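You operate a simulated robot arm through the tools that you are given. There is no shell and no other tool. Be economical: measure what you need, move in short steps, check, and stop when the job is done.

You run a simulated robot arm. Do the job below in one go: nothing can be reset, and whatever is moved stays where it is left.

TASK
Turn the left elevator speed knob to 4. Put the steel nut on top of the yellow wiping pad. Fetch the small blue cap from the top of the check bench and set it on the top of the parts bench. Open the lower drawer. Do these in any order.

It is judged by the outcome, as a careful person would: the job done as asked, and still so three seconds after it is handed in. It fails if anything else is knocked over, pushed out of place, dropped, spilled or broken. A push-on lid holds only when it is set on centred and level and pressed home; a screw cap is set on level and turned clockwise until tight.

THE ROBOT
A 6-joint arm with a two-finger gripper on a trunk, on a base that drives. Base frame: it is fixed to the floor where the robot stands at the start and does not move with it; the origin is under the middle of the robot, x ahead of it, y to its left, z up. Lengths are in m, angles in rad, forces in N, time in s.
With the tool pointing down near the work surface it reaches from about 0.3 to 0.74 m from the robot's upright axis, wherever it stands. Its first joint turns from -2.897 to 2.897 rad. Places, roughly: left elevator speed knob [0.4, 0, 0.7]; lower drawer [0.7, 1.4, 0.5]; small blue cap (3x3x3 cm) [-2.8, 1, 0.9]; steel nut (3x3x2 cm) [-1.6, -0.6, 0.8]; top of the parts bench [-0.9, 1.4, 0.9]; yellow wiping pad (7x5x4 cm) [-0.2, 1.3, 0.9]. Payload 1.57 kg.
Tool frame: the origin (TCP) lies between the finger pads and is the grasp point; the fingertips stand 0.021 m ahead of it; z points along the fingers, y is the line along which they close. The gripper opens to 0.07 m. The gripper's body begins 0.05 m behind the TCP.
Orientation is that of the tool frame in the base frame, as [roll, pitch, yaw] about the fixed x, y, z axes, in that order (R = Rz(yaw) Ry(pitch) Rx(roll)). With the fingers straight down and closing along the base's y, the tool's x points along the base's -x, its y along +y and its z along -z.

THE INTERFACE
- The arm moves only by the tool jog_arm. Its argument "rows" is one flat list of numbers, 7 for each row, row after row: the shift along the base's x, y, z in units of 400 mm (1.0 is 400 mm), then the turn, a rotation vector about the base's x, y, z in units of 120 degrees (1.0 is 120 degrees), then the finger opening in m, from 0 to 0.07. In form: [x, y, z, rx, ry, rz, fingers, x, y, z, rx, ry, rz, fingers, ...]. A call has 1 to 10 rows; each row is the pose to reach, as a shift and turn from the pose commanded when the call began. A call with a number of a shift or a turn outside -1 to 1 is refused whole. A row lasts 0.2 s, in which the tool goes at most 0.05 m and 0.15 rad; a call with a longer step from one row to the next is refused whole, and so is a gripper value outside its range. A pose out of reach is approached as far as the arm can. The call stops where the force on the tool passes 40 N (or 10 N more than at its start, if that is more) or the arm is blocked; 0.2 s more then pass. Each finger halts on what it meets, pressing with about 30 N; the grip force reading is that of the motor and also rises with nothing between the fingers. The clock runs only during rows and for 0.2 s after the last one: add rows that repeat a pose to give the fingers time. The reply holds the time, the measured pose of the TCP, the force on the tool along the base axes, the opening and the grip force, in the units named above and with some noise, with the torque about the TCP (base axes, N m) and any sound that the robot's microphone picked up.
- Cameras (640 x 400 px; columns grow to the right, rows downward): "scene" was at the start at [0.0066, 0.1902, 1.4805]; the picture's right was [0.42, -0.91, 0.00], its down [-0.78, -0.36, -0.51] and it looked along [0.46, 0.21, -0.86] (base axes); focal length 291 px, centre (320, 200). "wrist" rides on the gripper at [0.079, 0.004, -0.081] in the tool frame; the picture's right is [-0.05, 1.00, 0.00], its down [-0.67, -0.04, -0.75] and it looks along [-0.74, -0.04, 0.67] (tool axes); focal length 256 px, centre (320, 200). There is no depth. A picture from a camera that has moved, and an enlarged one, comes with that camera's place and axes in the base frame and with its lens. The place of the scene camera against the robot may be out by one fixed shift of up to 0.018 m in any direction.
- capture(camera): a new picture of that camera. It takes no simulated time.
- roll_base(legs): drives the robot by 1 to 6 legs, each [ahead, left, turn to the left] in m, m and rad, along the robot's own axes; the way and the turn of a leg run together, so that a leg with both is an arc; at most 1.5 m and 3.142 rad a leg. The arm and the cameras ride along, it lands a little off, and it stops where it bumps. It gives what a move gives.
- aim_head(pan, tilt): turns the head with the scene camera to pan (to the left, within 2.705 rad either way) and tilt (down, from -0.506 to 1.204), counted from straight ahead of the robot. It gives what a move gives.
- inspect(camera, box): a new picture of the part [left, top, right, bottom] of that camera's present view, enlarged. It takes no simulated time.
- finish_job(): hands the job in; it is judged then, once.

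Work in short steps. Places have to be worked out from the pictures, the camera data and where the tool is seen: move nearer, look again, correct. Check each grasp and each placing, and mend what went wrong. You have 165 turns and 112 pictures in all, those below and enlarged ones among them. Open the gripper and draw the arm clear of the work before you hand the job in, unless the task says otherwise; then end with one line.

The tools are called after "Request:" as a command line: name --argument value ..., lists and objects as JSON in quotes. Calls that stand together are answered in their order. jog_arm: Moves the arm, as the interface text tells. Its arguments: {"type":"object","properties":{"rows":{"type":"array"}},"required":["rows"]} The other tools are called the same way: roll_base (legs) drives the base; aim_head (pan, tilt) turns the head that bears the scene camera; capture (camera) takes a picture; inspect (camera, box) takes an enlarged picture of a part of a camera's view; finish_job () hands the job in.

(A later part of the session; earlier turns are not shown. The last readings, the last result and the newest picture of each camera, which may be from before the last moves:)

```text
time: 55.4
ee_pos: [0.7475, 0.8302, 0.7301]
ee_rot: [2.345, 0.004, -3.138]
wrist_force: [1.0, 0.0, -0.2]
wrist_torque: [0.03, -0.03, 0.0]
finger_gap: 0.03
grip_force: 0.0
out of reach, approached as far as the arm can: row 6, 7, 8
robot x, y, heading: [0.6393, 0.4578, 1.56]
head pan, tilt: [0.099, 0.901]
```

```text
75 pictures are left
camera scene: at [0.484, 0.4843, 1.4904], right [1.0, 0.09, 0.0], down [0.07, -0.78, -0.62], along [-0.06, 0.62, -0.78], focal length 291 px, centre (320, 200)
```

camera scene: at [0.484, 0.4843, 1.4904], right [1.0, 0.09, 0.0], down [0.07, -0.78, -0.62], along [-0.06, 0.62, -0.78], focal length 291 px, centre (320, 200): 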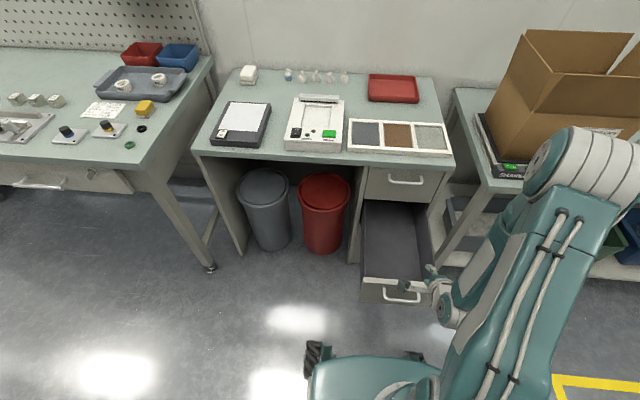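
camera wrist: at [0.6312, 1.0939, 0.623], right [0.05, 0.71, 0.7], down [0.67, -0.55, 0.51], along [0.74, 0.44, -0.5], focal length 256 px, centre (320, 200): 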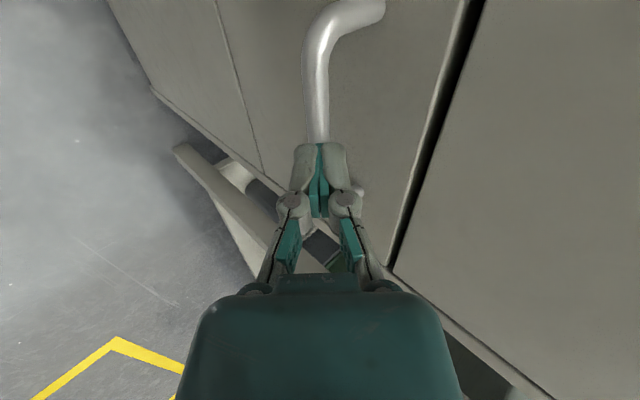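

Drawer stays open. Move left away from the machine and drawer, then fold the arm to tool-down.

Request:
roll_base --legs '[[0, 1.0, 0]]'

Request:
jog_arm --rows '[0, -0.01, 0.04, -0.0625, 0, 0, 0.05, 0, -0.02, 0.08, -0.125, 0, 0, 0.07, 0, -0.04, 0.12, -0.1875, 0, 0, 0.07, 0, -0.06, 0.16, -0.25, 0, 0, 0.07, -0.05, -0.06, 0.2, -0.3125, 0, 0, 0.07, -0.1, -0.06, 0.24, -0.375, 0, 0, 0.07, -0.15, -0.06, 0.3, -0.375, 0, 0, 0.07, -0.2, -0.06, 0.38, -0.375, 0, 0, 0.07]'

Request:
aim_head --pan -0.3 --tilt 0.7

Request:
capture --camera "scene"

```text
time: 60.6
ee_pos: [-0.2449, 0.8451, 0.7294]
ee_rot: [2.343, 0.003, 3.133]
wrist_force: [0.2, 0.1, 0.2]
wrist_torque: [0.01, 0.02, 0.01]
finger_gap: 0.03
grip_force: 0.1
robot x, y, heading: [-0.354, 0.4759, 1.548]
head pan, tilt: [0.099, 0.901]
```

```text
time: 62.4
ee_pos: [-0.3272, 0.8186, 0.882]
ee_rot: [3.131, 0.012, 3.137]
wrist_force: [-0.3, -0.6, 0.2]
wrist_torque: [-0.01, 0.02, -0.01]
finger_gap: 0.0701
grip_force: 0.1
out of reach, approached as far as the arm can: row 1, 5, 6
robot x, y, heading: [-0.3555, 0.4738, 1.55]
head pan, tilt: [0.099, 0.901]
```

```text
time: 63.3
ee_pos: [-0.3269, 0.8175, 0.883]
ee_rot: [3.128, 0.01, 3.138]
wrist_force: [-0.6, 0.1, 0.6]
wrist_torque: [0.01, -0.01, -0.03]
finger_gap: 0.0702
grip_force: 0.1
robot x, y, heading: [-0.3538, 0.4752, 1.551]
head pan, tilt: [-0.3, 0.7]
```

```text
74 pictures are left
camera scene: at [-0.4802, 0.5053, 1.5065], right [0.95, -0.31, 0.0], down [-0.2, -0.61, -0.76], along [0.24, 0.73, -0.64], focal length 291 px, centre (320, 200)
```

scene: 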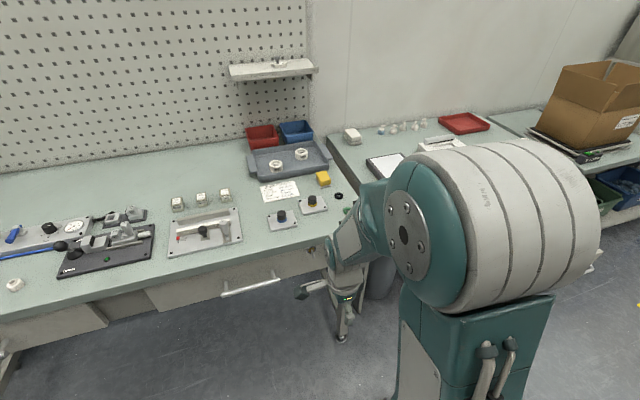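

Next the nut. I'll drive toward its table from the open floor side, stopping short to look.

Request:
roll_base --legs '[[0, 0, 1.59], [0.85, 0, 0], [0, 0.45, 0], [0, 0, 0.95]]'

Request:
aim_head --pan 0.3 --tilt 0.8

Request:
capture --camera "scene"

Request:
capture --camera "wrist"

```text
time: 76.4
ee_pos: [-1.4136, -0.258, 0.8836]
ee_rot: [3.131, 0.011, -0.605]
wrist_force: [1.2, 0.1, -0.1]
wrist_torque: [-0.04, 0.02, 0.0]
finger_gap: 0.0699
grip_force: 0.1
robot x, y, heading: [-1.1964, 0.0095, -2.196]
head pan, tilt: [-0.3, 0.7]
```

```text
time: 77.4
ee_pos: [-1.4147, -0.2576, 0.8831]
ee_rot: [3.128, 0.01, -0.604]
wrist_force: [0.0, 0.3, 0.5]
wrist_torque: [0.05, 0.01, -0.03]
finger_gap: 0.07
grip_force: 0.1
robot x, y, heading: [-1.1965, 0.0102, -2.191]
head pan, tilt: [0.3, 0.799]
```

```text
73 pictures are left
camera scene: at [-1.0573, -0.1019, 1.4983], right [-0.95, 0.32, 0.0], down [0.23, 0.68, -0.7], along [-0.22, -0.66, -0.72], focal length 291 px, centre (320, 200)
```

scene: 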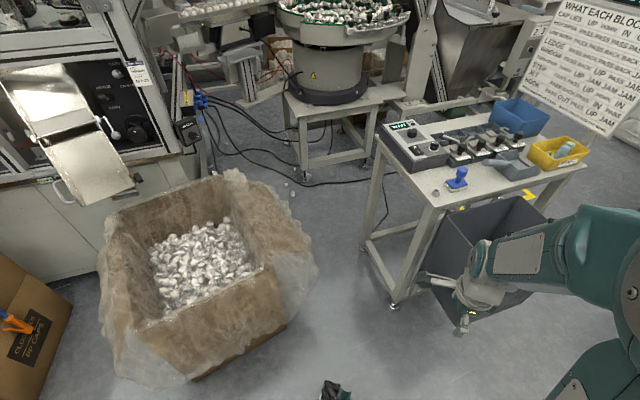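

```text
72 pictures are left
camera wrist: at [-1.3497, -0.3067, 0.9641], right [-0.61, -0.79, 0.01], down [-0.52, 0.41, 0.75], along [-0.6, 0.45, -0.66], focal length 256 px, centre (320, 200)
```

wrist: 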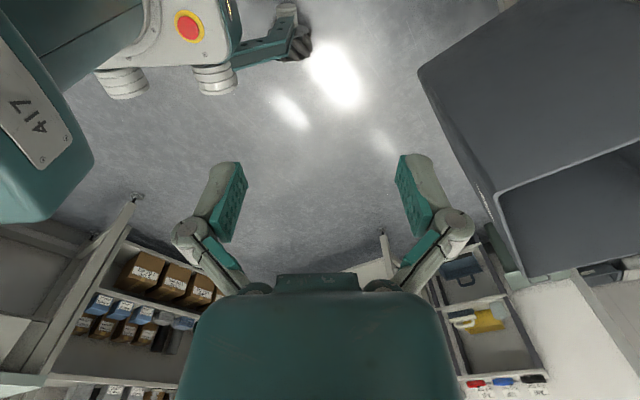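

I'll zoom in on the table to identify the steel nut.

Request:
inspect --camera "scene" --box '[370, 90, 610, 240]'

```text
2.67 times, centred on (490, 165) of scene
camera zoom: at [-1.0573, -0.1019, 1.4983], right [-0.95, 0.32, 0.0], down [0.23, 0.68, -0.7], along [-0.22, -0.66, -0.72], focal length 776 px, centre (-133, 293)
```

zoom: 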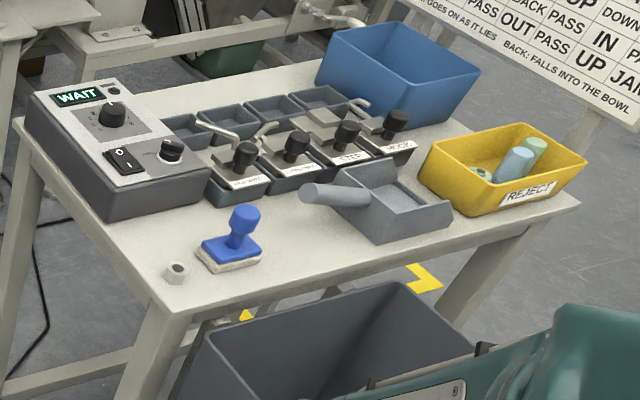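

The nut is the small hollow piece near the table's corner, about [-1.65, -0.64, 0.81]. Move the base a bit nearer, keeping off the tote and the carton.

Request:
roll_base --legs '[[0.14, 0.07, 0]]'

Request:
capture --camera "wrist"

```text
time: 78.8
ee_pos: [-1.441, -0.4135, 0.8822]
ee_rot: [3.129, 0.008, -0.604]
wrist_force: [-0.3, 0.5, -0.1]
wrist_torque: [0.01, -0.03, -0.01]
finger_gap: 0.0698
grip_force: 0.1
robot x, y, heading: [-1.2214, -0.1439, -2.193]
head pan, tilt: [0.3, 0.799]
```

```text
70 pictures are left
camera wrist: at [-1.3771, -0.4615, 0.9642], right [-0.61, -0.79, 0.01], down [-0.52, 0.41, 0.75], along [-0.6, 0.45, -0.66], focal length 256 px, centre (320, 200)
```

wrist: 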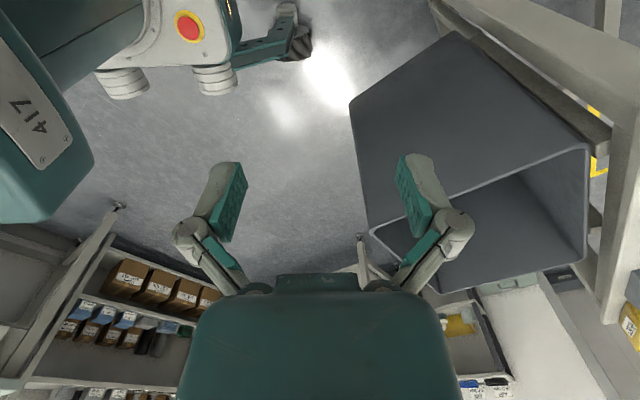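

I'll rotate the wrist so its camera looks forward over the table and move part-way to above the nut.

Request:
jog_arm --rows '[-0.036, -0.04, 0.02, 0, 0, 0.0715, 0.07, -0.072, -0.08, 0.04, 0, 0, 0.143, 0.07, -0.108, -0.12, 0.05, 0, 0, 0.2145, 0.07, -0.144, -0.16, 0.05, 0, 0, 0.286, 0.07, -0.18, -0.2, 0.05, 0, 0, 0.3575, 0.07, -0.216, -0.24, 0.05, 0, 0, 0.429, 0.07, -0.252, -0.28, 0.05, 0, 0, 0.5005, 0.07, -0.288, -0.32, 0.05, 0, 0, 0.572, 0.07, -0.324, -0.36, 0.05, 0, 0, 0.6435, 0.07, -0.36, -0.4, 0.05, 0, 0, 0.715, 0.07]'

Request:
capture --camera "wrist"

```text
time: 81.0
ee_pos: [-1.5845, -0.5735, 0.9016]
ee_rot: [3.13, 0.01, 0.896]
wrist_force: [0.0, 0.1, 0.9]
wrist_torque: [0.0, -0.01, 0.0]
finger_gap: 0.0699
grip_force: 0.1
robot x, y, heading: [-1.2188, -0.1442, -2.195]
head pan, tilt: [0.3, 0.799]
```

```text
69 pictures are left
camera wrist: at [-1.5325, -0.5138, 0.9841], right [0.75, -0.67, 0.01], down [-0.45, -0.49, 0.75], along [-0.49, -0.57, -0.66], focal length 256 px, centre (320, 200)
```

wrist: 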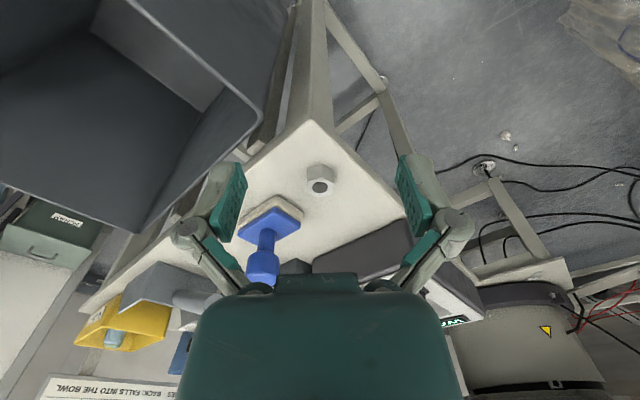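

The nut is in view, standing free of the stamp. Move over it a bit lower and re-measure.

Request:
jog_arm --rows '[-0.065, -0.0775, 0, 0, 0, 0, 0.07, -0.12, -0.14, -0.04, 0, 0, 0, 0.07, -0.12, -0.14, -0.1, 0, 0, 0, 0.07]'

Request:
capture --camera "wrist"

```text
time: 81.8
ee_pos: [-1.6346, -0.6295, 0.8627]
ee_rot: [3.129, 0.011, 0.895]
wrist_force: [0.3, -0.2, 0.4]
wrist_torque: [-0.01, -0.02, 0.0]
finger_gap: 0.0699
grip_force: 0.1
robot x, y, heading: [-1.2212, -0.1446, -2.195]
head pan, tilt: [0.3, 0.799]
```

```text
68 pictures are left
camera wrist: at [-1.5811, -0.5694, 0.9441], right [0.74, -0.67, 0.01], down [-0.45, -0.49, 0.75], along [-0.49, -0.57, -0.66], focal length 256 px, centre (320, 200)
```

wrist: 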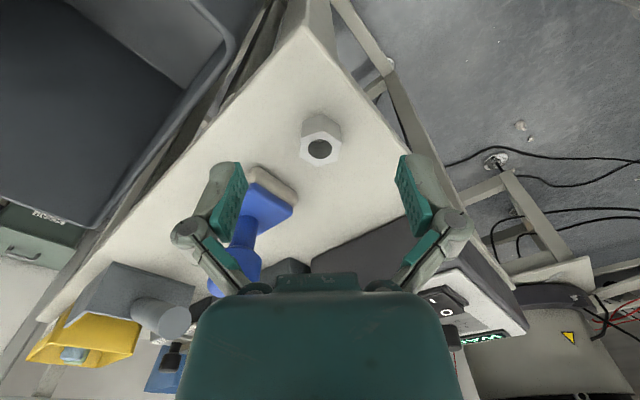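

Nut top at ≈[-1.645,-0.644,0.817]. Zoom to see its flats.

Request:
inspect --camera "wrist" --box '[272, 105, 368, 165]'

```text
6.67 times, centred on (320, 135) of wrist
camera zoom: at [-1.5811, -0.5694, 0.9441], right [0.74, -0.67, 0.01], down [-0.45, -0.49, 0.75], along [-0.49, -0.57, -0.66], focal length 1707 px, centre (320, 633)
```

zoom: 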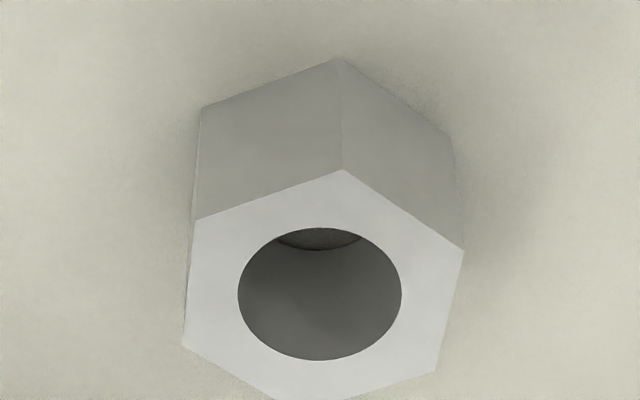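

Flats face the fingers. Centre over the nut, narrow to 45 mm, descend to z≈0.822 and close.

Request:
jog_arm --rows '[-0.025, -0.037, 0, 0, 0, 0, 0.045, -0.025, -0.037, -0.03, 0, 0, 0, 0.045, -0.025, -0.037, -0.07, 0, 0, 0, 0.045, -0.025, -0.037, -0.1, 0, 0, 0, 0.045, -0.025, -0.037, -0.1, 0, 0, 0, 0.045]'

Request:
inspect --camera "wrist" --box '[200, 100, 440, 250]'

```text
time: 83.0
ee_pos: [-1.6429, -0.6453, 0.823]
ee_rot: [3.129, 0.008, 0.894]
wrist_force: [-0.7, 0.0, 0.2]
wrist_torque: [-0.01, 0.05, 0.0]
finger_gap: 0.0449
grip_force: 0.1
robot x, y, heading: [-1.2222, -0.147, -2.195]
head pan, tilt: [0.3, 0.799]
```

```text
2.67 times, centred on (320, 175) of wrist
camera zoom: at [-1.5897, -0.5845, 0.904], right [0.74, -0.67, 0.01], down [-0.45, -0.49, 0.75], along [-0.49, -0.56, -0.66], focal length 683 px, centre (320, 267)
```

zoom: 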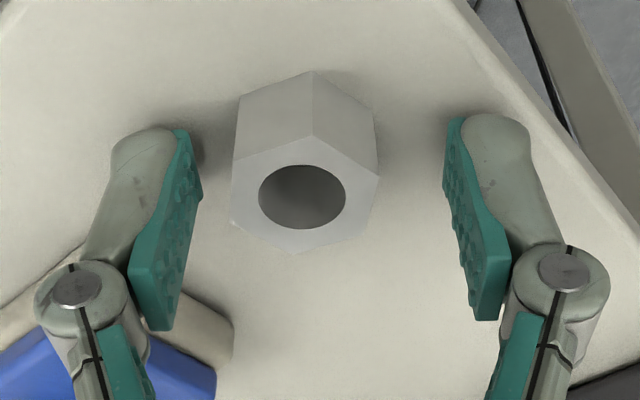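

Aligned in depth, 3 mm sideways; correct and close.

Request:
jog_arm --rows '[-0.0055, 0.005, 0, 0, 0, 0, 0.045, -0.0055, 0.005, 0, 0, 0, 0, 0.03, -0.0055, 0.005, 0, 0, 0, 0, 0.018, -0.0055, 0.005, 0, 0, 0, 0, 0.018]'

```text
time: 84.0
ee_pos: [-1.6446, -0.6428, 0.8227]
ee_rot: [3.13, 0.009, 0.894]
wrist_force: [-0.2, 0.2, 0.8]
wrist_torque: [0.06, 0.04, 0.01]
finger_gap: 0.0257
grip_force: 29.7
robot x, y, heading: [-1.2216, -0.1428, -2.194]
head pan, tilt: [0.3, 0.799]
```

Gripped at 25.7 mm. Lift and check.

Request:
jog_arm --rows '[0, 0, 0.06, 0, 0, 0, 0.018, 0, 0, 0.16, 0, 0, 0, 0.018, 0.04, 0.05, 0.25, 0, 0, 0, 0.018, 0.1, 0.12, 0.3, 0, 0, 0, 0.018]'

Request:
capture --camera "wrist"

```text
time: 85.0
ee_pos: [-1.6038, -0.5946, 0.9423]
ee_rot: [3.129, 0.009, 0.892]
wrist_force: [0.9, -0.4, -1.0]
wrist_torque: [0.02, -0.04, 0.01]
finger_gap: 0.0255
grip_force: 30.0
robot x, y, heading: [-1.2196, -0.1421, -2.189]
head pan, tilt: [0.3, 0.799]
```

```text
65 pictures are left
camera wrist: at [-1.551, -0.5345, 1.0233], right [0.74, -0.67, 0.01], down [-0.45, -0.49, 0.75], along [-0.49, -0.56, -0.66], focal length 256 px, centre (320, 200)
```

wrist: 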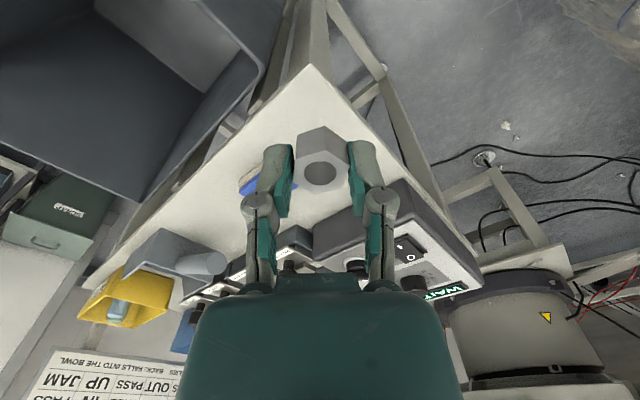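

The nut is held. Retract the arm a bit and raise, then back off and drive to the parts bench.

Request:
jog_arm --rows '[0.06, 0.075, 0.06, 0, 0, 0, 0.018, 0.12, 0.15, 0.12, 0, 0, 0, 0.018, 0.18, 0.22, 0.18, 0, 0, 0, 0.018, 0.24, 0.29, 0.24, 0, 0, 0, 0.018]'

Request:
roll_base --legs '[[-0.2, 0, 0], [0, 0, -2.54], [0.45, 0, 0], [0, -0.83, 0]]'

Request:
aim_head --pan 0.1 --tilt 0.8

Request:
capture --camera "scene"

Request:
capture --camera "wrist"

```text
time: 86.0
ee_pos: [-1.5081, -0.4768, 1.0384]
ee_rot: [3.13, 0.007, 0.894]
wrist_force: [-0.6, -1.0, -0.6]
wrist_torque: [-0.02, 0.0, 0.03]
finger_gap: 0.0256
grip_force: 29.7
robot x, y, heading: [-1.2183, -0.146, -2.189]
head pan, tilt: [0.3, 0.799]
```

```text
time: 99.9
ee_pos: [-0.2748, 0.9403, 1.0379]
ee_rot: [3.129, 0.008, -1.591]
wrist_force: [-0.7, -0.3, 0.0]
wrist_torque: [-0.01, -0.02, 0.0]
finger_gap: 0.0231
grip_force: 29.4
robot x, y, heading: [-0.2956, 0.5027, 1.608]
head pan, tilt: [0.3, 0.799]
```

```text
time: 100.6
ee_pos: [-0.2726, 0.9388, 1.0379]
ee_rot: [3.13, 0.009, -1.588]
wrist_force: [0.1, 0.3, -0.1]
wrist_torque: [0.03, -0.03, -0.01]
finger_gap: 0.0226
grip_force: 30.1
robot x, y, heading: [-0.3027, 0.5034, 1.613]
head pan, tilt: [0.099, 0.799]
```

```text
64 pictures are left
camera scene: at [-0.4558, 0.5241, 1.4982], right [0.99, 0.14, 0.0], down [0.1, -0.71, -0.7], along [-0.1, 0.69, -0.72], focal length 291 px, centre (320, 200)
```

scene: 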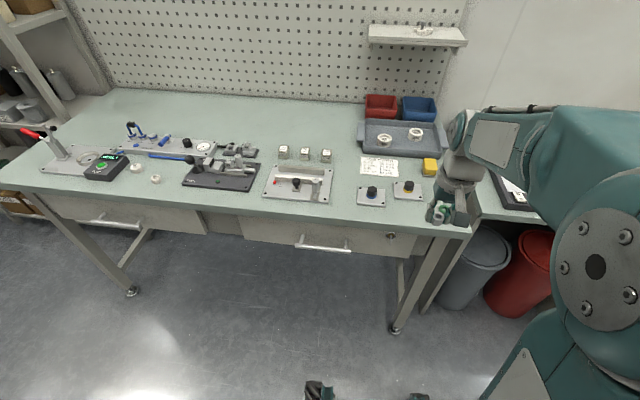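

```text
63 pictures are left
camera wrist: at [-0.2774, 0.8589, 1.1196], right [-1.0, 0.07, 0.01], down [0.06, 0.66, 0.75], along [0.05, 0.75, -0.66], focal length 256 px, centre (320, 200)
```

wrist: 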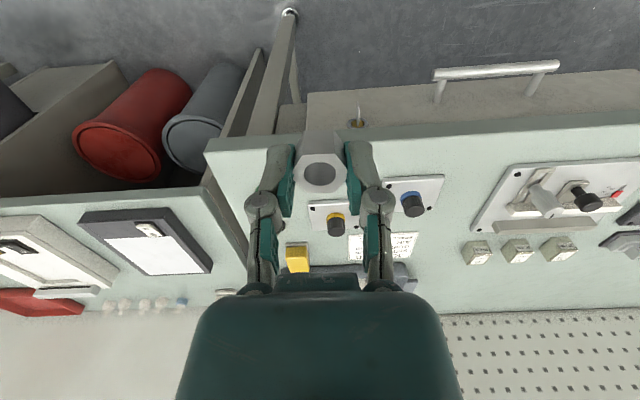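

The nut is still held. The yellow pad is at about [-0.217, 1.24]. Move the base ahead 0.12 m and look again.

Request:
roll_base --legs '[[0.12, 0, 0]]'

Request:
capture --camera "wrist"

```text
time: 101.8
ee_pos: [-0.2744, 1.0568, 1.0388]
ee_rot: [3.129, 0.009, -1.591]
wrist_force: [0.1, 0.6, -0.3]
wrist_torque: [-0.01, -0.01, 0.02]
finger_gap: 0.023
grip_force: 30.3
robot x, y, heading: [-0.3014, 0.6179, 1.604]
head pan, tilt: [0.099, 0.799]
```

```text
62 pictures are left
camera wrist: at [-0.2797, 0.976, 1.1196], right [-1.0, 0.08, 0.01], down [0.06, 0.66, 0.75], along [0.05, 0.75, -0.66], focal length 256 px, centre (320, 200)
```

wrist: 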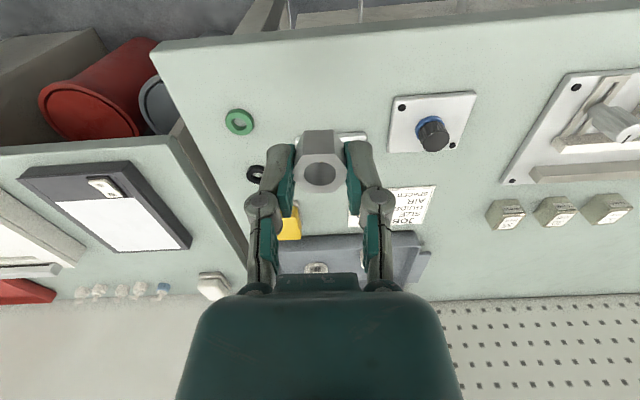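

Shift the tool +x by 55 mm so the pad shows between the fingers.

Request:
jog_arm --rows '[0.07, 0, 0, 0, 0, 0, 0.018, 0.138, 0, 0, 0, 0, 0, 0.018]'

Request:
inspect --camera "wrist" --box '[200, 100, 440, 250]'

```text
time: 102.4
ee_pos: [-0.2196, 1.0551, 1.0366]
ee_rot: [3.127, 0.009, -1.594]
wrist_force: [-0.6, -0.7, -0.7]
wrist_torque: [0.01, -0.03, 0.01]
finger_gap: 0.023
grip_force: 30.3
robot x, y, heading: [-0.3019, 0.619, 1.607]
head pan, tilt: [0.099, 0.799]
```

```text
2.67 times, centred on (320, 175) of wrist
camera zoom: at [-0.2237, 0.9752, 1.1192], right [-1.0, 0.08, 0.01], down [0.06, 0.66, 0.75], along [0.05, 0.75, -0.66], focal length 683 px, centre (320, 267)
```

zoom: 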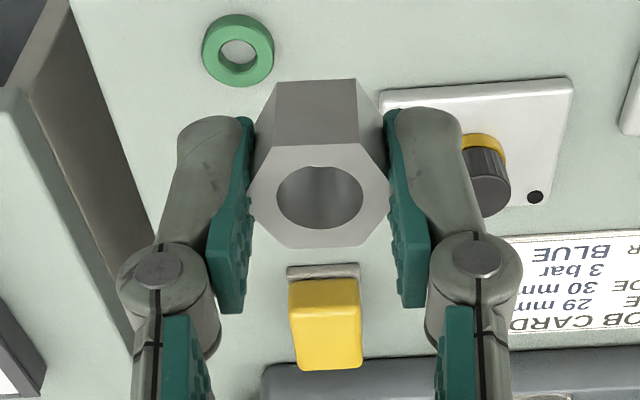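

Nut is secure. The pad's top is ~4×6 cm around y≈1.28. Move forward and slightly lower to triangulate its height.

Request:
jog_arm --rows '[0, 0.08, -0.05, 0, 0, 0, 0.018, 0, 0.17, -0.1, 0, 0, 0, 0.018, 0, 0.25, -0.15, 0, 0, 0, 0.018]'

Request:
inspect --camera "wrist" --box '[200, 120, 440, 270]'

```text
time: 103.2
ee_pos: [-0.2221, 1.1574, 0.9768]
ee_rot: [3.13, 0.008, -1.595]
wrist_force: [0.3, 0.2, -0.2]
wrist_torque: [-0.02, -0.02, -0.05]
finger_gap: 0.0228
grip_force: 30.0
robot x, y, heading: [-0.3005, 0.619, 1.602]
head pan, tilt: [0.099, 0.799]
```

```text
2.67 times, centred on (320, 195) of wrist
camera zoom: at [-0.2274, 1.0758, 1.0582], right [-1.0, 0.08, 0.01], down [0.06, 0.66, 0.75], along [0.05, 0.75, -0.66], focal length 683 px, centre (320, 213)
```

zoom: 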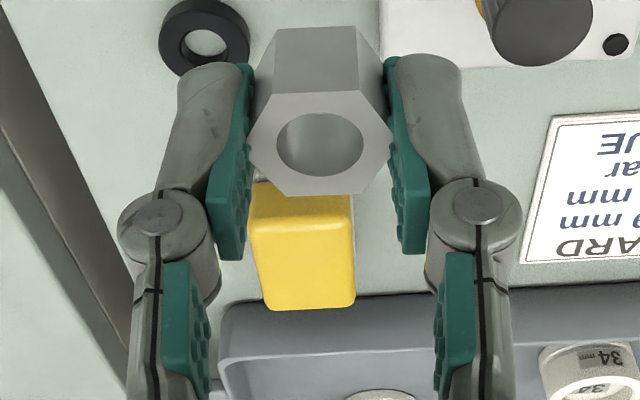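

The last move ran along the sight line, so depth is poor. Step back 6 cm at this height and re-view.

Request:
jog_arm --rows '[0.02, -0.075, 0, 0, 0, 0, 0.018, 0.04, -0.15, 0, 0, 0, 0, 0.018]'

Request:
inspect --camera "wrist" --box '[200, 120, 440, 270]'

```text
time: 103.8
ee_pos: [-0.2027, 1.0952, 0.9762]
ee_rot: [3.128, 0.009, -1.593]
wrist_force: [-0.4, 0.5, -0.8]
wrist_torque: [0.0, -0.01, -0.01]
finger_gap: 0.0228
grip_force: 29.9
robot x, y, heading: [-0.2995, 0.6191, 1.608]
head pan, tilt: [0.099, 0.799]
```

```text
2.67 times, centred on (320, 195) of wrist
camera zoom: at [-0.2076, 1.0155, 1.0576], right [-1.0, 0.08, 0.01], down [0.06, 0.66, 0.75], along [0.05, 0.75, -0.66], focal length 683 px, centre (320, 213)
```

zoom: 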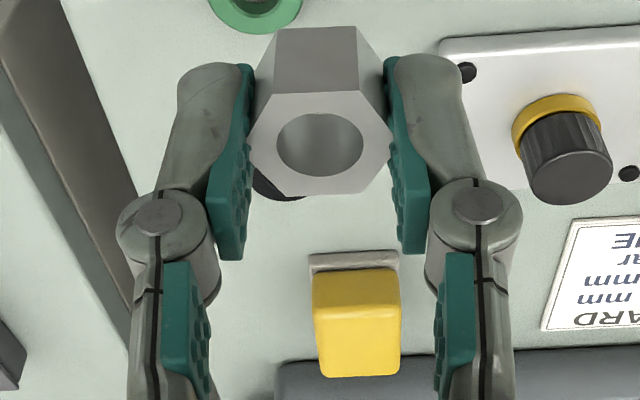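

Pad top z≈0.898, centre ≈ [-0.205, 1.288]. Carry the nut over it at the present height.

Request:
jog_arm --rows '[-0.003, 0.1, 0, 0, 0, 0, 0.018, -0.006, 0.2, 0, 0, 0, 0, 0.018, -0.006, 0.3, 0, 0, 0, 0, 0.018, -0.006, 0.4, 0, 0, 0, 0, 0.018, -0.006, 0.482, 0, 0, 0, 0, 0.018]'

Request:
aim_head --pan -0.05 --tilt 0.7

Request:
inspect --camera "scene" --box '[300, 80, 540, 230]'

Request:
capture --camera "wrist"

```text
time: 105.0
ee_pos: [-0.2059, 1.2873, 0.9779]
ee_rot: [3.13, 0.008, -1.595]
wrist_force: [0.3, 0.0, -0.3]
wrist_torque: [0.01, 0.01, 0.0]
finger_gap: 0.0229
grip_force: 30.2
robot x, y, heading: [-0.3014, 0.6231, 1.605]
head pan, tilt: [0.099, 0.799]
```

```text
time: 105.7
ee_pos: [-0.206, 1.2874, 0.9775]
ee_rot: [3.13, 0.009, -1.593]
wrist_force: [-0.4, 0.9, 0.4]
wrist_torque: [-0.04, 0.0, 0.03]
finger_gap: 0.0227
grip_force: 29.7
robot x, y, heading: [-0.2985, 0.6211, 1.61]
head pan, tilt: [-0.051, 0.7]
```

```text
2.67 times, centred on (420, 155) of scene
camera zoom: at [-0.4467, 0.6482, 1.5065], right [1.0, -0.02, 0.0], down [-0.01, -0.65, -0.76], along [0.01, 0.76, -0.65], focal length 776 px, centre (53, 320)
```

zoom: 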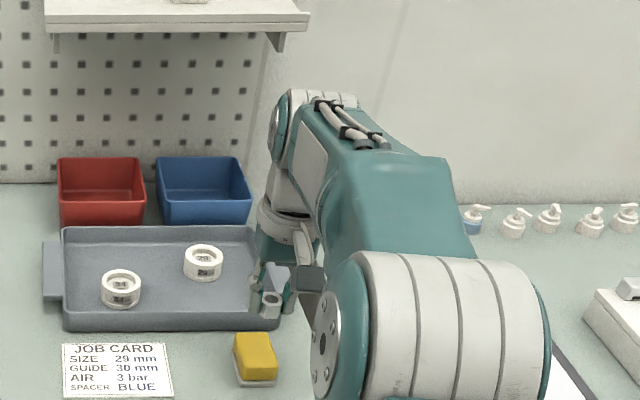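

```text
57 pictures are left
camera wrist: at [-0.2112, 1.2073, 1.0591], right [-1.0, 0.08, 0.01], down [0.06, 0.66, 0.75], along [0.05, 0.75, -0.66], focal length 256 px, centre (320, 200)
```

wrist: 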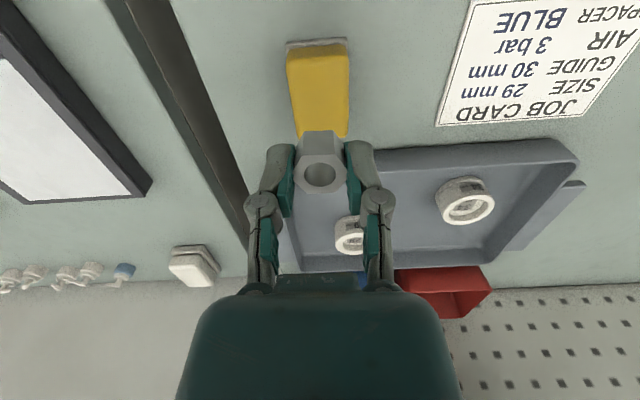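

Pad is directly below the nut in the predicted spot. Descend gently to about 2 mm above contact.

Request:
jog_arm --rows '[0, 0, -0.05, 0, 0, 0, 0.018, 0, 0, -0.09, 0, 0, 0, 0.018, 0, 0, -0.115, 0, 0, 0, 0.018, 0, 0, -0.125, 0, 0, 0, 0.018, 0, 0, -0.13, 0, 0, 0, 0.018]'

Request:
capture --camera "wrist"

Request:
inspect --camera "scene" --box '[360, 160, 440, 210]'

```text
time: 106.9
ee_pos: [-0.2062, 1.2887, 0.9262]
ee_rot: [3.127, 0.009, -1.593]
wrist_force: [0.0, -0.3, -0.6]
wrist_torque: [0.0, 0.02, 0.0]
finger_gap: 0.0231
grip_force: 30.4
robot x, y, heading: [-0.2976, 0.6201, 1.609]
head pan, tilt: [-0.051, 0.7]
```

```text
56 pictures are left
camera wrist: at [-0.2105, 1.208, 1.0075], right [-1.0, 0.08, 0.01], down [0.06, 0.66, 0.75], along [0.05, 0.75, -0.66], focal length 256 px, centre (320, 200)
```

wrist: 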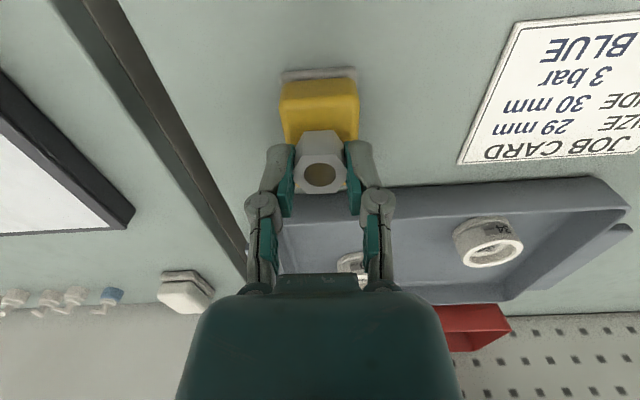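

```text
8.00 times, centred on (400, 185) of scene
camera zoom: at [-0.4466, 0.6482, 1.5066], right [1.0, -0.02, 0.0], down [-0.01, -0.65, -0.76], along [0.01, 0.76, -0.65], focal length 2329 px, centre (-320, 320)
```

zoom: 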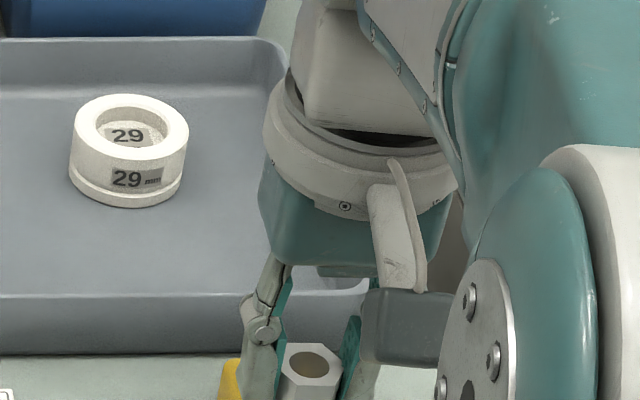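

Nut is over the pad; shift 5 mm toward the robot for centring and lower 3 mm more, watching force.

Request:
jog_arm --rows '[0, -0.012, 0, 0, 0, 0, 0.018, 0, -0.012, -0.004, 0, 0, 0, 0.018, 0, -0.012, -0.008, 0, 0, 0, 0.018]'

Request:
inspect --camera "wrist" --box '[240, 50, 400, 150]'

```text
time: 107.7
ee_pos: [-0.2048, 1.2858, 0.9229]
ee_rot: [3.126, 0.01, -1.593]
wrist_force: [0.1, 0.1, -1.6]
wrist_torque: [0.01, 0.0, -0.01]
finger_gap: 0.0228
grip_force: 29.9
robot x, y, heading: [-0.3007, 0.6195, 1.606]
head pan, tilt: [-0.051, 0.7]
```

```text
4.00 times, centred on (320, 100) of wrist
camera zoom: at [-0.2104, 1.2044, 1.0041], right [-1.0, 0.08, 0.01], down [0.06, 0.66, 0.75], along [0.05, 0.75, -0.66], focal length 1024 px, centre (320, 600)
```

zoom: 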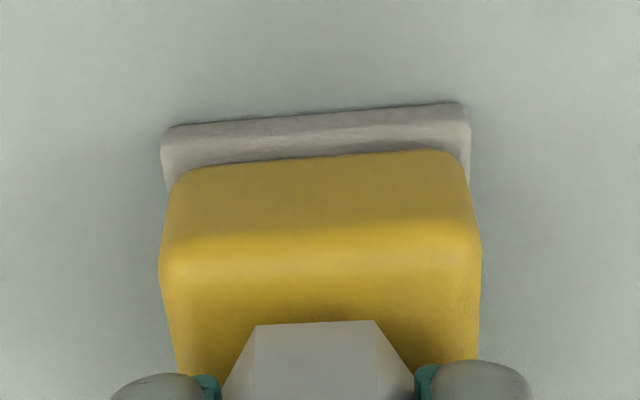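

Nut is centred on the pad. Lower in 1 mm steps until contact is felt.

Request:
jog_arm --rows '[0, 0, -0.003, 0, 0, 0, 0.018, 0, 0, -0.006, 0, 0, 0, 0.018]'

Request:
jog_arm --rows '[0, 0, -0.003, 0, 0, 0, 0.018, 0, 0, -0.005, 0, 0, 0, 0.018]'

```text
time: 108.3
ee_pos: [-0.2054, 1.2862, 0.9202]
ee_rot: [3.126, 0.007, -1.593]
wrist_force: [0.0, 0.6, 0.0]
wrist_torque: [-0.01, 0.02, 0.0]
finger_gap: 0.0231
grip_force: 30.0
robot x, y, heading: [-0.3011, 0.6175, 1.609]
head pan, tilt: [-0.051, 0.7]
```

```text
time: 108.9
ee_pos: [-0.2049, 1.2836, 0.918]
ee_rot: [3.128, 0.008, -1.594]
wrist_force: [0.6, -0.3, -0.6]
wrist_torque: [-0.03, 0.03, 0.02]
finger_gap: 0.023
grip_force: 30.0
robot x, y, heading: [-0.3011, 0.6195, 1.608]
head pan, tilt: [-0.051, 0.7]
```

No contact yet; continue in small steps.

Request:
jog_arm --rows '[0, 0, -0.003, 0, 0, 0, 0.018, 0, 0, -0.006, 0, 0, 0, 0.018]'

Request:
inspect --camera "wrist" --box '[240, 90, 400, 190]'

```text
time: 109.5
ee_pos: [-0.2052, 1.2836, 0.9159]
ee_rot: [3.127, 0.009, -1.593]
wrist_force: [0.4, -1.0, 1.7]
wrist_torque: [-0.02, -0.04, 0.02]
finger_gap: 0.023
grip_force: 30.8
robot x, y, heading: [-0.2987, 0.622, 1.609]
head pan, tilt: [-0.051, 0.7]
```

```text
4.00 times, centred on (320, 140) of wrist
camera zoom: at [-0.2105, 1.2035, 0.9985], right [-1.0, 0.08, 0.01], down [0.06, 0.66, 0.75], along [0.05, 0.75, -0.66], focal length 1024 px, centre (320, 440)
```

zoom: 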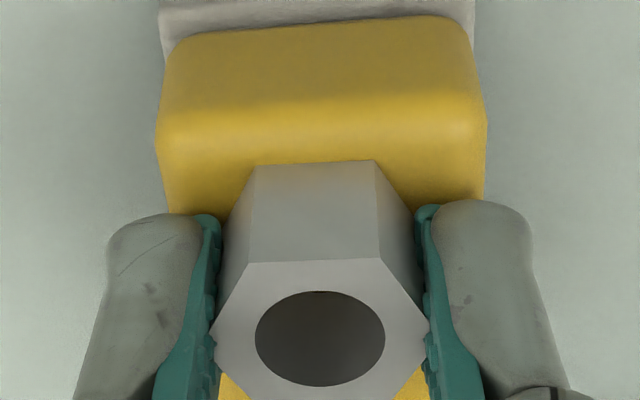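

Close to contact. Step on.

Request:
jog_arm --rows '[0, 0, -0.003, 0, 0, 0, 0.018, 0, 0, -0.005, 0, 0, 0, 0.018]'

```text
time: 110.1
ee_pos: [-0.2052, 1.2846, 0.9159]
ee_rot: [3.131, 0.012, -1.594]
wrist_force: [1.3, -2.8, 18.2]
wrist_torque: [-0.09, -0.07, 0.01]
finger_gap: 0.0234
grip_force: 29.6
robot x, y, heading: [-0.3012, 0.6202, 1.605]
head pan, tilt: [-0.051, 0.7]
```

Contact (18 N upward). Relieve slightly, open the fingers modestly and rise.

Request:
jog_arm --rows '[0, 0, 0.003, 0, 0, 0, 0.018, 0, 0, 0.003, 0, 0, 0, 0.03, 0, 0, 0.003, 0, 0, 0, 0.045, 0, 0, 0.003, 0, 0, 0, 0.05, 0, 0, 0.04, 0, 0, 0, 0.05, 0, 0, 0.14, 0, 0, 0, 0.05, 0, -0.1, 0.2, 0, 0, 0, 0.05, 0, -0.2, 0.25, 0, 0, 0, 0.05]'

Request:
capture --camera "wrist"

```text
time: 111.9
ee_pos: [-0.2062, 1.206, 1.0142]
ee_rot: [3.129, 0.009, -1.594]
wrist_force: [0.4, -0.3, 0.0]
wrist_torque: [-0.01, 0.0, -0.01]
finger_gap: 0.0502
grip_force: 0.0
robot x, y, heading: [-0.3051, 0.6182, 1.609]
head pan, tilt: [-0.051, 0.7]
```

```text
52 pictures are left
camera wrist: at [-0.2119, 1.1254, 1.0966], right [-1.0, 0.08, 0.01], down [0.06, 0.66, 0.75], along [0.05, 0.75, -0.66], focal length 256 px, centre (320, 200)
```

wrist: 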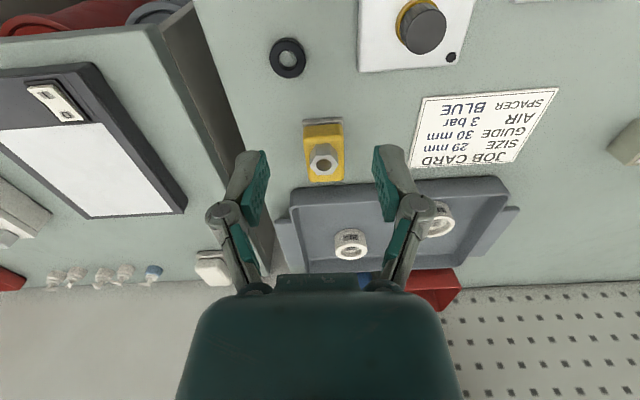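

Nut sits on the pad. Now for the cap: retract the arm, back off and drive toward the check bench.

Request:
jog_arm --rows '[-0.02, -0.1, 0.02, 0, 0, 0, 0.06, -0.04, -0.2, 0.04, 0, 0, 0, 0.07, -0.06, -0.3, 0.06, 0, 0, 0, 0.07, -0.08, -0.4, 0.08, 0, 0, 0, 0.07]'

Request:
roll_base --legs '[[-0.1, 0, 0], [0, 0, 1.533], [1.3, 0, 0], [0.3, -0.2, 0]]'

Request:
aim_head --pan -0.2 --tilt 0.7

Request:
capture --camera "scene"

```text
time: 112.9
ee_pos: [-0.2388, 1.0456, 1.0453]
ee_rot: [3.129, 0.009, -1.593]
wrist_force: [-0.6, 0.0, 0.7]
wrist_torque: [-0.01, -0.01, 0.02]
finger_gap: 0.07
grip_force: 0.0
robot x, y, heading: [-0.3001, 0.6178, 1.608]
head pan, tilt: [-0.051, 0.7]
```

```text
time: 126.0
ee_pos: [-2.362, 0.7621, 1.0461]
ee_rot: [3.13, 0.009, -0.04]
wrist_force: [0.9, 0.4, -0.6]
wrist_torque: [0.01, -0.03, -0.03]
finger_gap: 0.0702
grip_force: 0.1
robot x, y, heading: [-1.9372, 0.6931, -3.127]
head pan, tilt: [-0.051, 0.7]
```

```text
time: 126.7
ee_pos: [-2.3629, 0.7636, 1.0447]
ee_rot: [3.129, 0.008, -0.039]
wrist_force: [0.7, 0.4, -0.7]
wrist_torque: [-0.02, 0.0, -0.06]
finger_gap: 0.07
grip_force: 0.1
robot x, y, heading: [-1.9401, 0.6956, -3.124]
head pan, tilt: [-0.201, 0.7]
```

```text
51 pictures are left
camera scene: at [-1.9551, 0.5628, 1.5065], right [0.18, 0.98, 0.0], down [0.63, -0.12, -0.76], along [-0.75, 0.14, -0.64], focal length 291 px, centre (320, 200)
```

scene: 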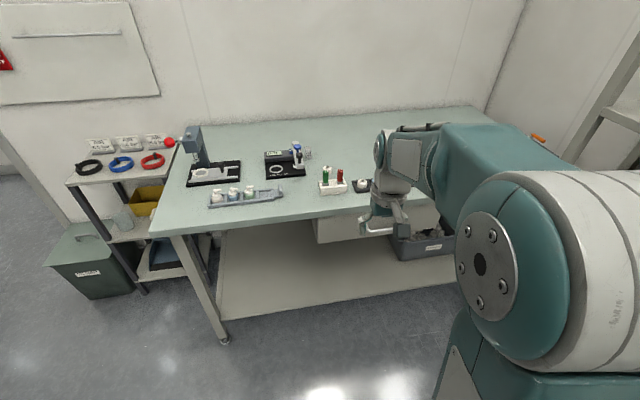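

The cap spot (y≈1.0) is hidden by the arm; look with the wrist camera.

Request:
capture --camera "wrist"

```text
50 pictures are left
camera wrist: at [-2.2827, 0.7559, 1.1266], right [-0.09, -1.0, 0.01], down [-0.66, 0.07, 0.75], along [-0.75, 0.06, -0.66], focal length 256 px, centre (320, 200)
```

wrist: 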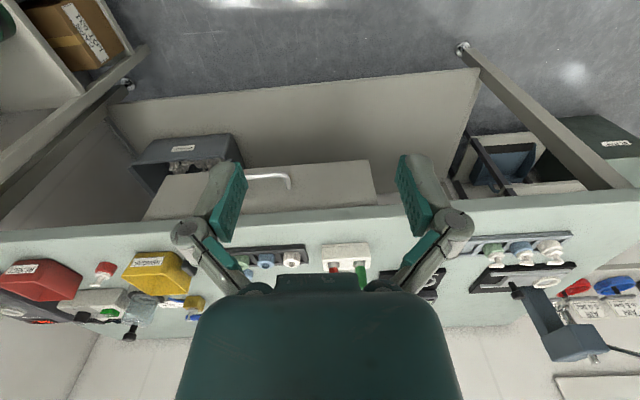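

I'll shift right by 0.2 m and take a better look at the left items.

Request:
roll_base --legs '[[0, -0.2, 0]]'

Request:
capture --camera "wrist"

Request:
inspect --camera "wrist" --box '[60, 210, 300, 360]'

```text
time: 128.3
ee_pos: [-2.3657, 0.9566, 1.0447]
ee_rot: [3.134, 0.009, -0.039]
wrist_force: [-0.5, -0.7, 0.1]
wrist_torque: [0.01, -0.03, 0.0]
finger_gap: 0.0701
grip_force: 0.1
robot x, y, heading: [-1.9414, 0.8947, -3.119]
head pan, tilt: [-0.201, 0.7]
```

```text
49 pictures are left
camera wrist: at [-2.2862, 0.9501, 1.1269], right [-0.09, -1.0, 0.01], down [-0.66, 0.07, 0.75], along [-0.75, 0.06, -0.66], focal length 256 px, centre (320, 200)
```

wrist: 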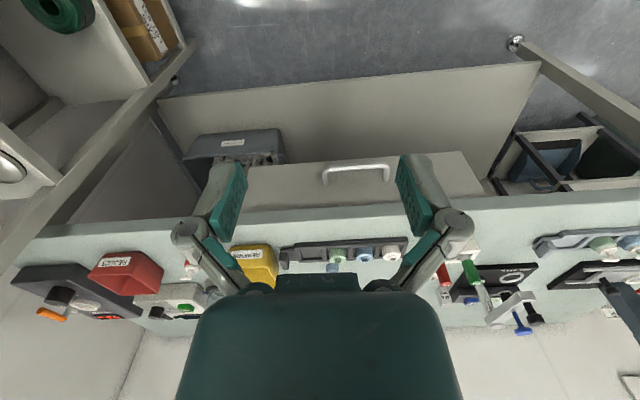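

```text
2.67 times, centred on (180, 285) of wrist
camera zoom: at [-2.2862, 0.9501, 1.1269], right [-0.09, -1.0, 0.01], down [-0.66, 0.07, 0.75], along [-0.75, 0.06, -0.66], focal length 683 px, centre (693, -27)
```

zoom: 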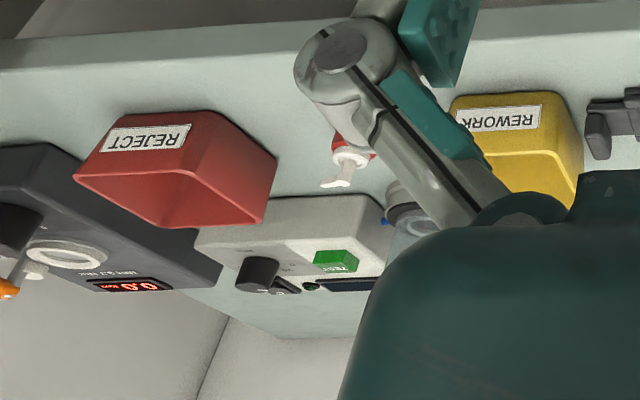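

Look with the scene camera from this new stance.

Request:
aim_head --pan -0.3 --tilt 0.6

Request:
inspect --camera "wrist" --box '[240, 220, 560, 340]'

Request:
capture --camera "scene"

```text
time: 129.0
ee_pos: [-2.366, 0.9591, 1.0454]
ee_rot: [3.128, 0.009, -0.037]
wrist_force: [0.7, -0.6, 0.2]
wrist_torque: [0.03, 0.0, -0.03]
finger_gap: 0.0699
grip_force: 0.0
robot x, y, heading: [-1.9389, 0.8936, -3.123]
head pan, tilt: [-0.3, 0.6]
```

```text
2.00 times, centred on (400, 280) of wrist
camera zoom: at [-2.2862, 0.9522, 1.1267], right [-0.09, -1.0, 0.01], down [-0.66, 0.07, 0.75], along [-0.75, 0.06, -0.66], focal length 512 px, centre (160, 40)
```

zoom: 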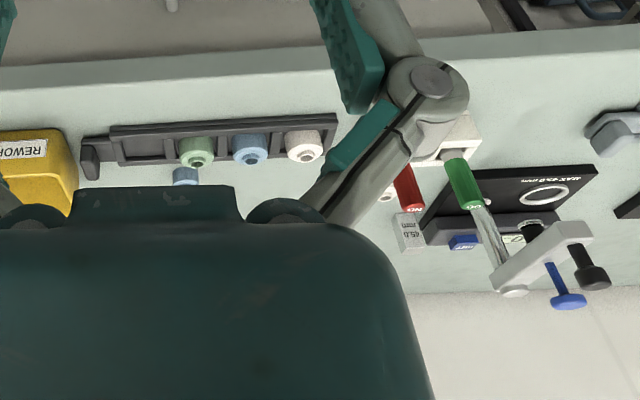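

```text
46 pictures are left
camera scene: at [-1.9599, 0.768, 1.515], right [0.28, 0.96, 0.0], down [0.54, -0.16, -0.82], along [-0.79, 0.23, -0.57], focal length 291 px, centre (320, 200)
```

scene: 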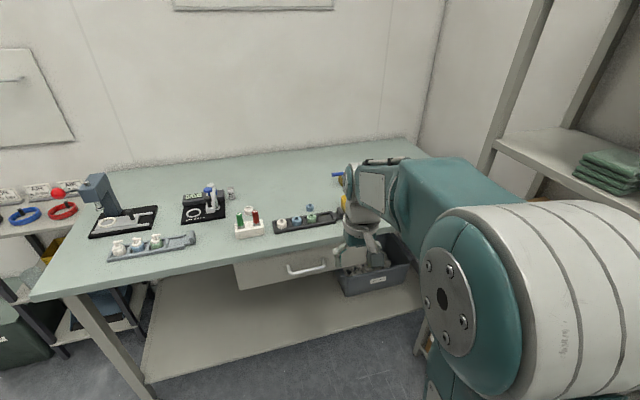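

There is a free blue piece just behind the dark rail. Zoom on it.

Request:
inspect --camera "scene" --box '[240, 170, 368, 250]'

```text
5.00 times, centred on (304, 210) of scene
camera zoom: at [-1.9599, 0.768, 1.515], right [0.28, 0.96, 0.0], down [0.54, -0.16, -0.82], along [-0.79, 0.23, -0.57], focal length 1456 px, centre (400, 150)
```

zoom: 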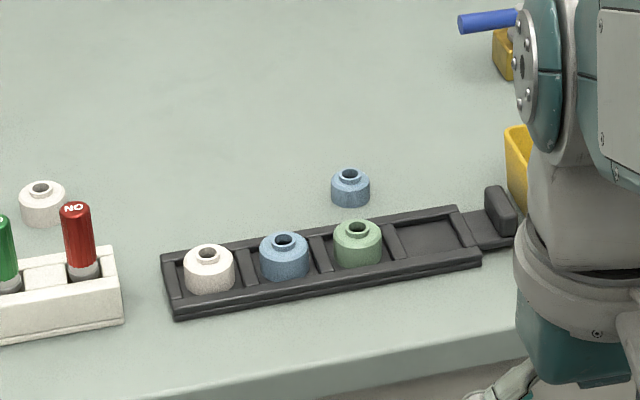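

The free small blue cap is at about [-2.777, 0.969, 0.9]. Drive ahead 0.2 m and view.

Request:
roll_base --legs '[[0.2, 0, 0]]'

Request:
capture --camera "wrist"

```text
time: 130.6
ee_pos: [-2.5651, 0.9585, 1.046]
ee_rot: [3.126, 0.009, -0.043]
wrist_force: [1.2, -0.4, -0.7]
wrist_torque: [0.03, -0.03, -0.03]
finger_gap: 0.0697
grip_force: 0.1
robot x, y, heading: [-2.138, 0.8899, -3.124]
head pan, tilt: [-0.3, 0.6]
```

```text
44 pictures are left
camera wrist: at [-2.4848, 0.9521, 1.1266], right [-0.1, -1.0, 0.01], down [-0.66, 0.07, 0.75], along [-0.75, 0.06, -0.66], focal length 256 px, centre (320, 200)
```

wrist: 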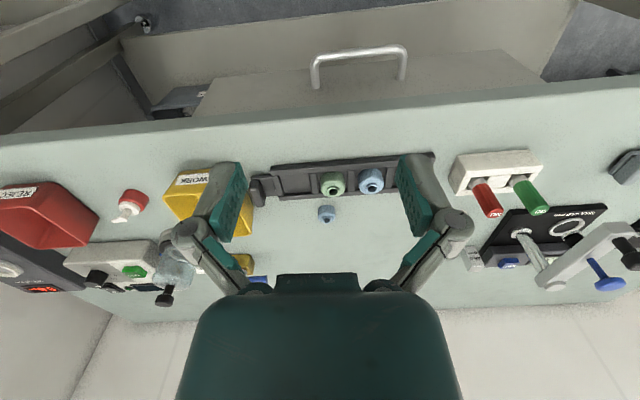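

Cap visible between the fingers. Move closer over it and re-measure.

Request:
jog_arm --rows '[-0.1, 0.005, -0.03, 0, 0, 0, 0.07, -0.2, 0.01, -0.08, 0, 0, 0, 0.07, -0.3, 0.015, -0.13, 0, 0, 0, 0.07, -0.34, 0.015, -0.16, 0, 0, 0, 0.07]'

Request:
capture --camera "wrist"

```text
time: 131.6
ee_pos: [-2.7018, 0.9638, 0.982]
ee_rot: [3.126, 0.008, -0.041]
wrist_force: [0.2, -0.5, -0.2]
wrist_torque: [0.03, 0.0, -0.01]
finger_gap: 0.0701
grip_force: 0.1
robot x, y, heading: [-2.1402, 0.8909, -3.125]
head pan, tilt: [-0.3, 0.6]
```

```text
43 pictures are left
camera wrist: at [-2.6206, 0.9582, 1.0633], right [-0.1, -1.0, 0.01], down [-0.66, 0.07, 0.75], along [-0.75, 0.06, -0.66], focal length 256 px, centre (320, 200)
```

wrist: 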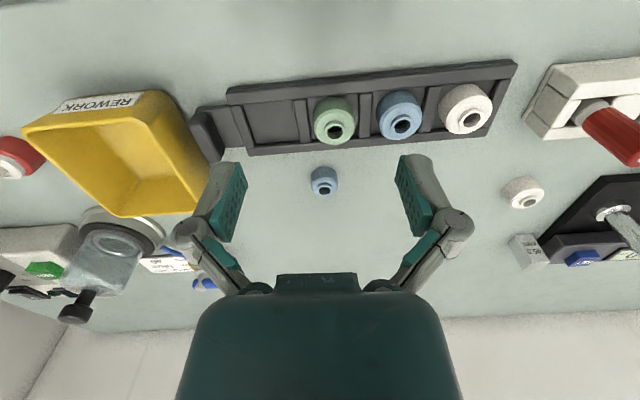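

Cap centre near [-2.808, 0.970, 0.875]. Approach above it and measure again.

Request:
jog_arm --rows '[-0.1, 0.006, -0.03, 0, 0, 0, 0.07, -0.2, 0.012, -0.07, 0, 0, 0, 0.07, -0.22, 0.012, -0.11, 0, 0, 0, 0.07]'

Request:
inspect --camera "wrist" --box '[200, 80, 440, 230]'

```text
time: 132.4
ee_pos: [-2.7907, 0.9688, 0.9369]
ee_rot: [3.126, 0.007, -0.043]
wrist_force: [-0.7, -0.7, 0.0]
wrist_torque: [0.02, 0.02, 0.01]
finger_gap: 0.0699
grip_force: 0.1
robot x, y, heading: [-2.1368, 0.892, -3.129]
head pan, tilt: [-0.3, 0.6]
```

```text
2.67 times, centred on (320, 155) of wrist
camera zoom: at [-2.7101, 0.9628, 1.0184], right [-0.1, -1.0, 0.01], down [-0.66, 0.07, 0.75], along [-0.75, 0.06, -0.66], focal length 683 px, centre (320, 320)
```

zoom: 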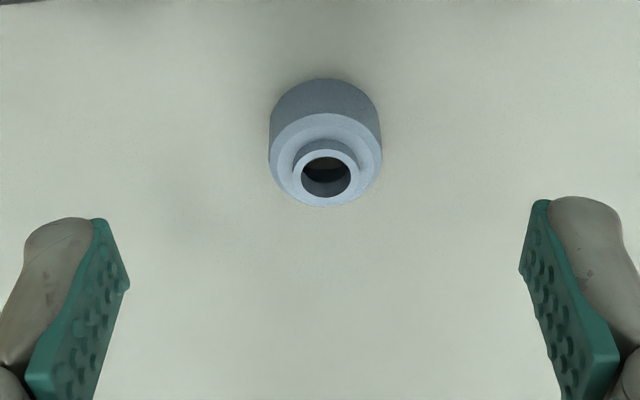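

Stem top at ≈[-2.818, 0.968, 0.873]. Centre over it and descend to z 0.885, then check.

Request:
jog_arm --rows '[-0.068, -0.003, 0, 0, 0, 0, 0.06, -0.068, -0.003, -0.06, 0, 0, 0, 0.05, -0.068, -0.003, -0.13, 0, 0, 0, 0.05]'

Request:
inspect --camera "wrist" --box '[200, 100, 440, 250]'

```text
time: 133.2
ee_pos: [-2.8145, 0.9681, 0.885]
ee_rot: [3.128, 0.009, -0.044]
wrist_force: [-0.2, 0.9, -0.8]
wrist_torque: [0.04, 0.01, 0.03]
finger_gap: 0.0499
grip_force: 0.0
robot x, y, heading: [-2.1398, 0.8901, -3.128]
head pan, tilt: [-0.3, 0.6]
```

```text
2.67 times, centred on (320, 175) of wrist
camera zoom: at [-2.7353, 0.9611, 0.9669], right [-0.1, -1.0, 0.01], down [-0.66, 0.07, 0.75], along [-0.75, 0.06, -0.66], focal length 683 px, centre (320, 267)
```

zoom: 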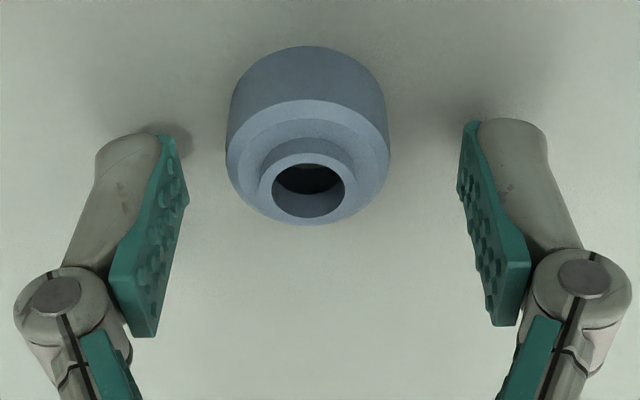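

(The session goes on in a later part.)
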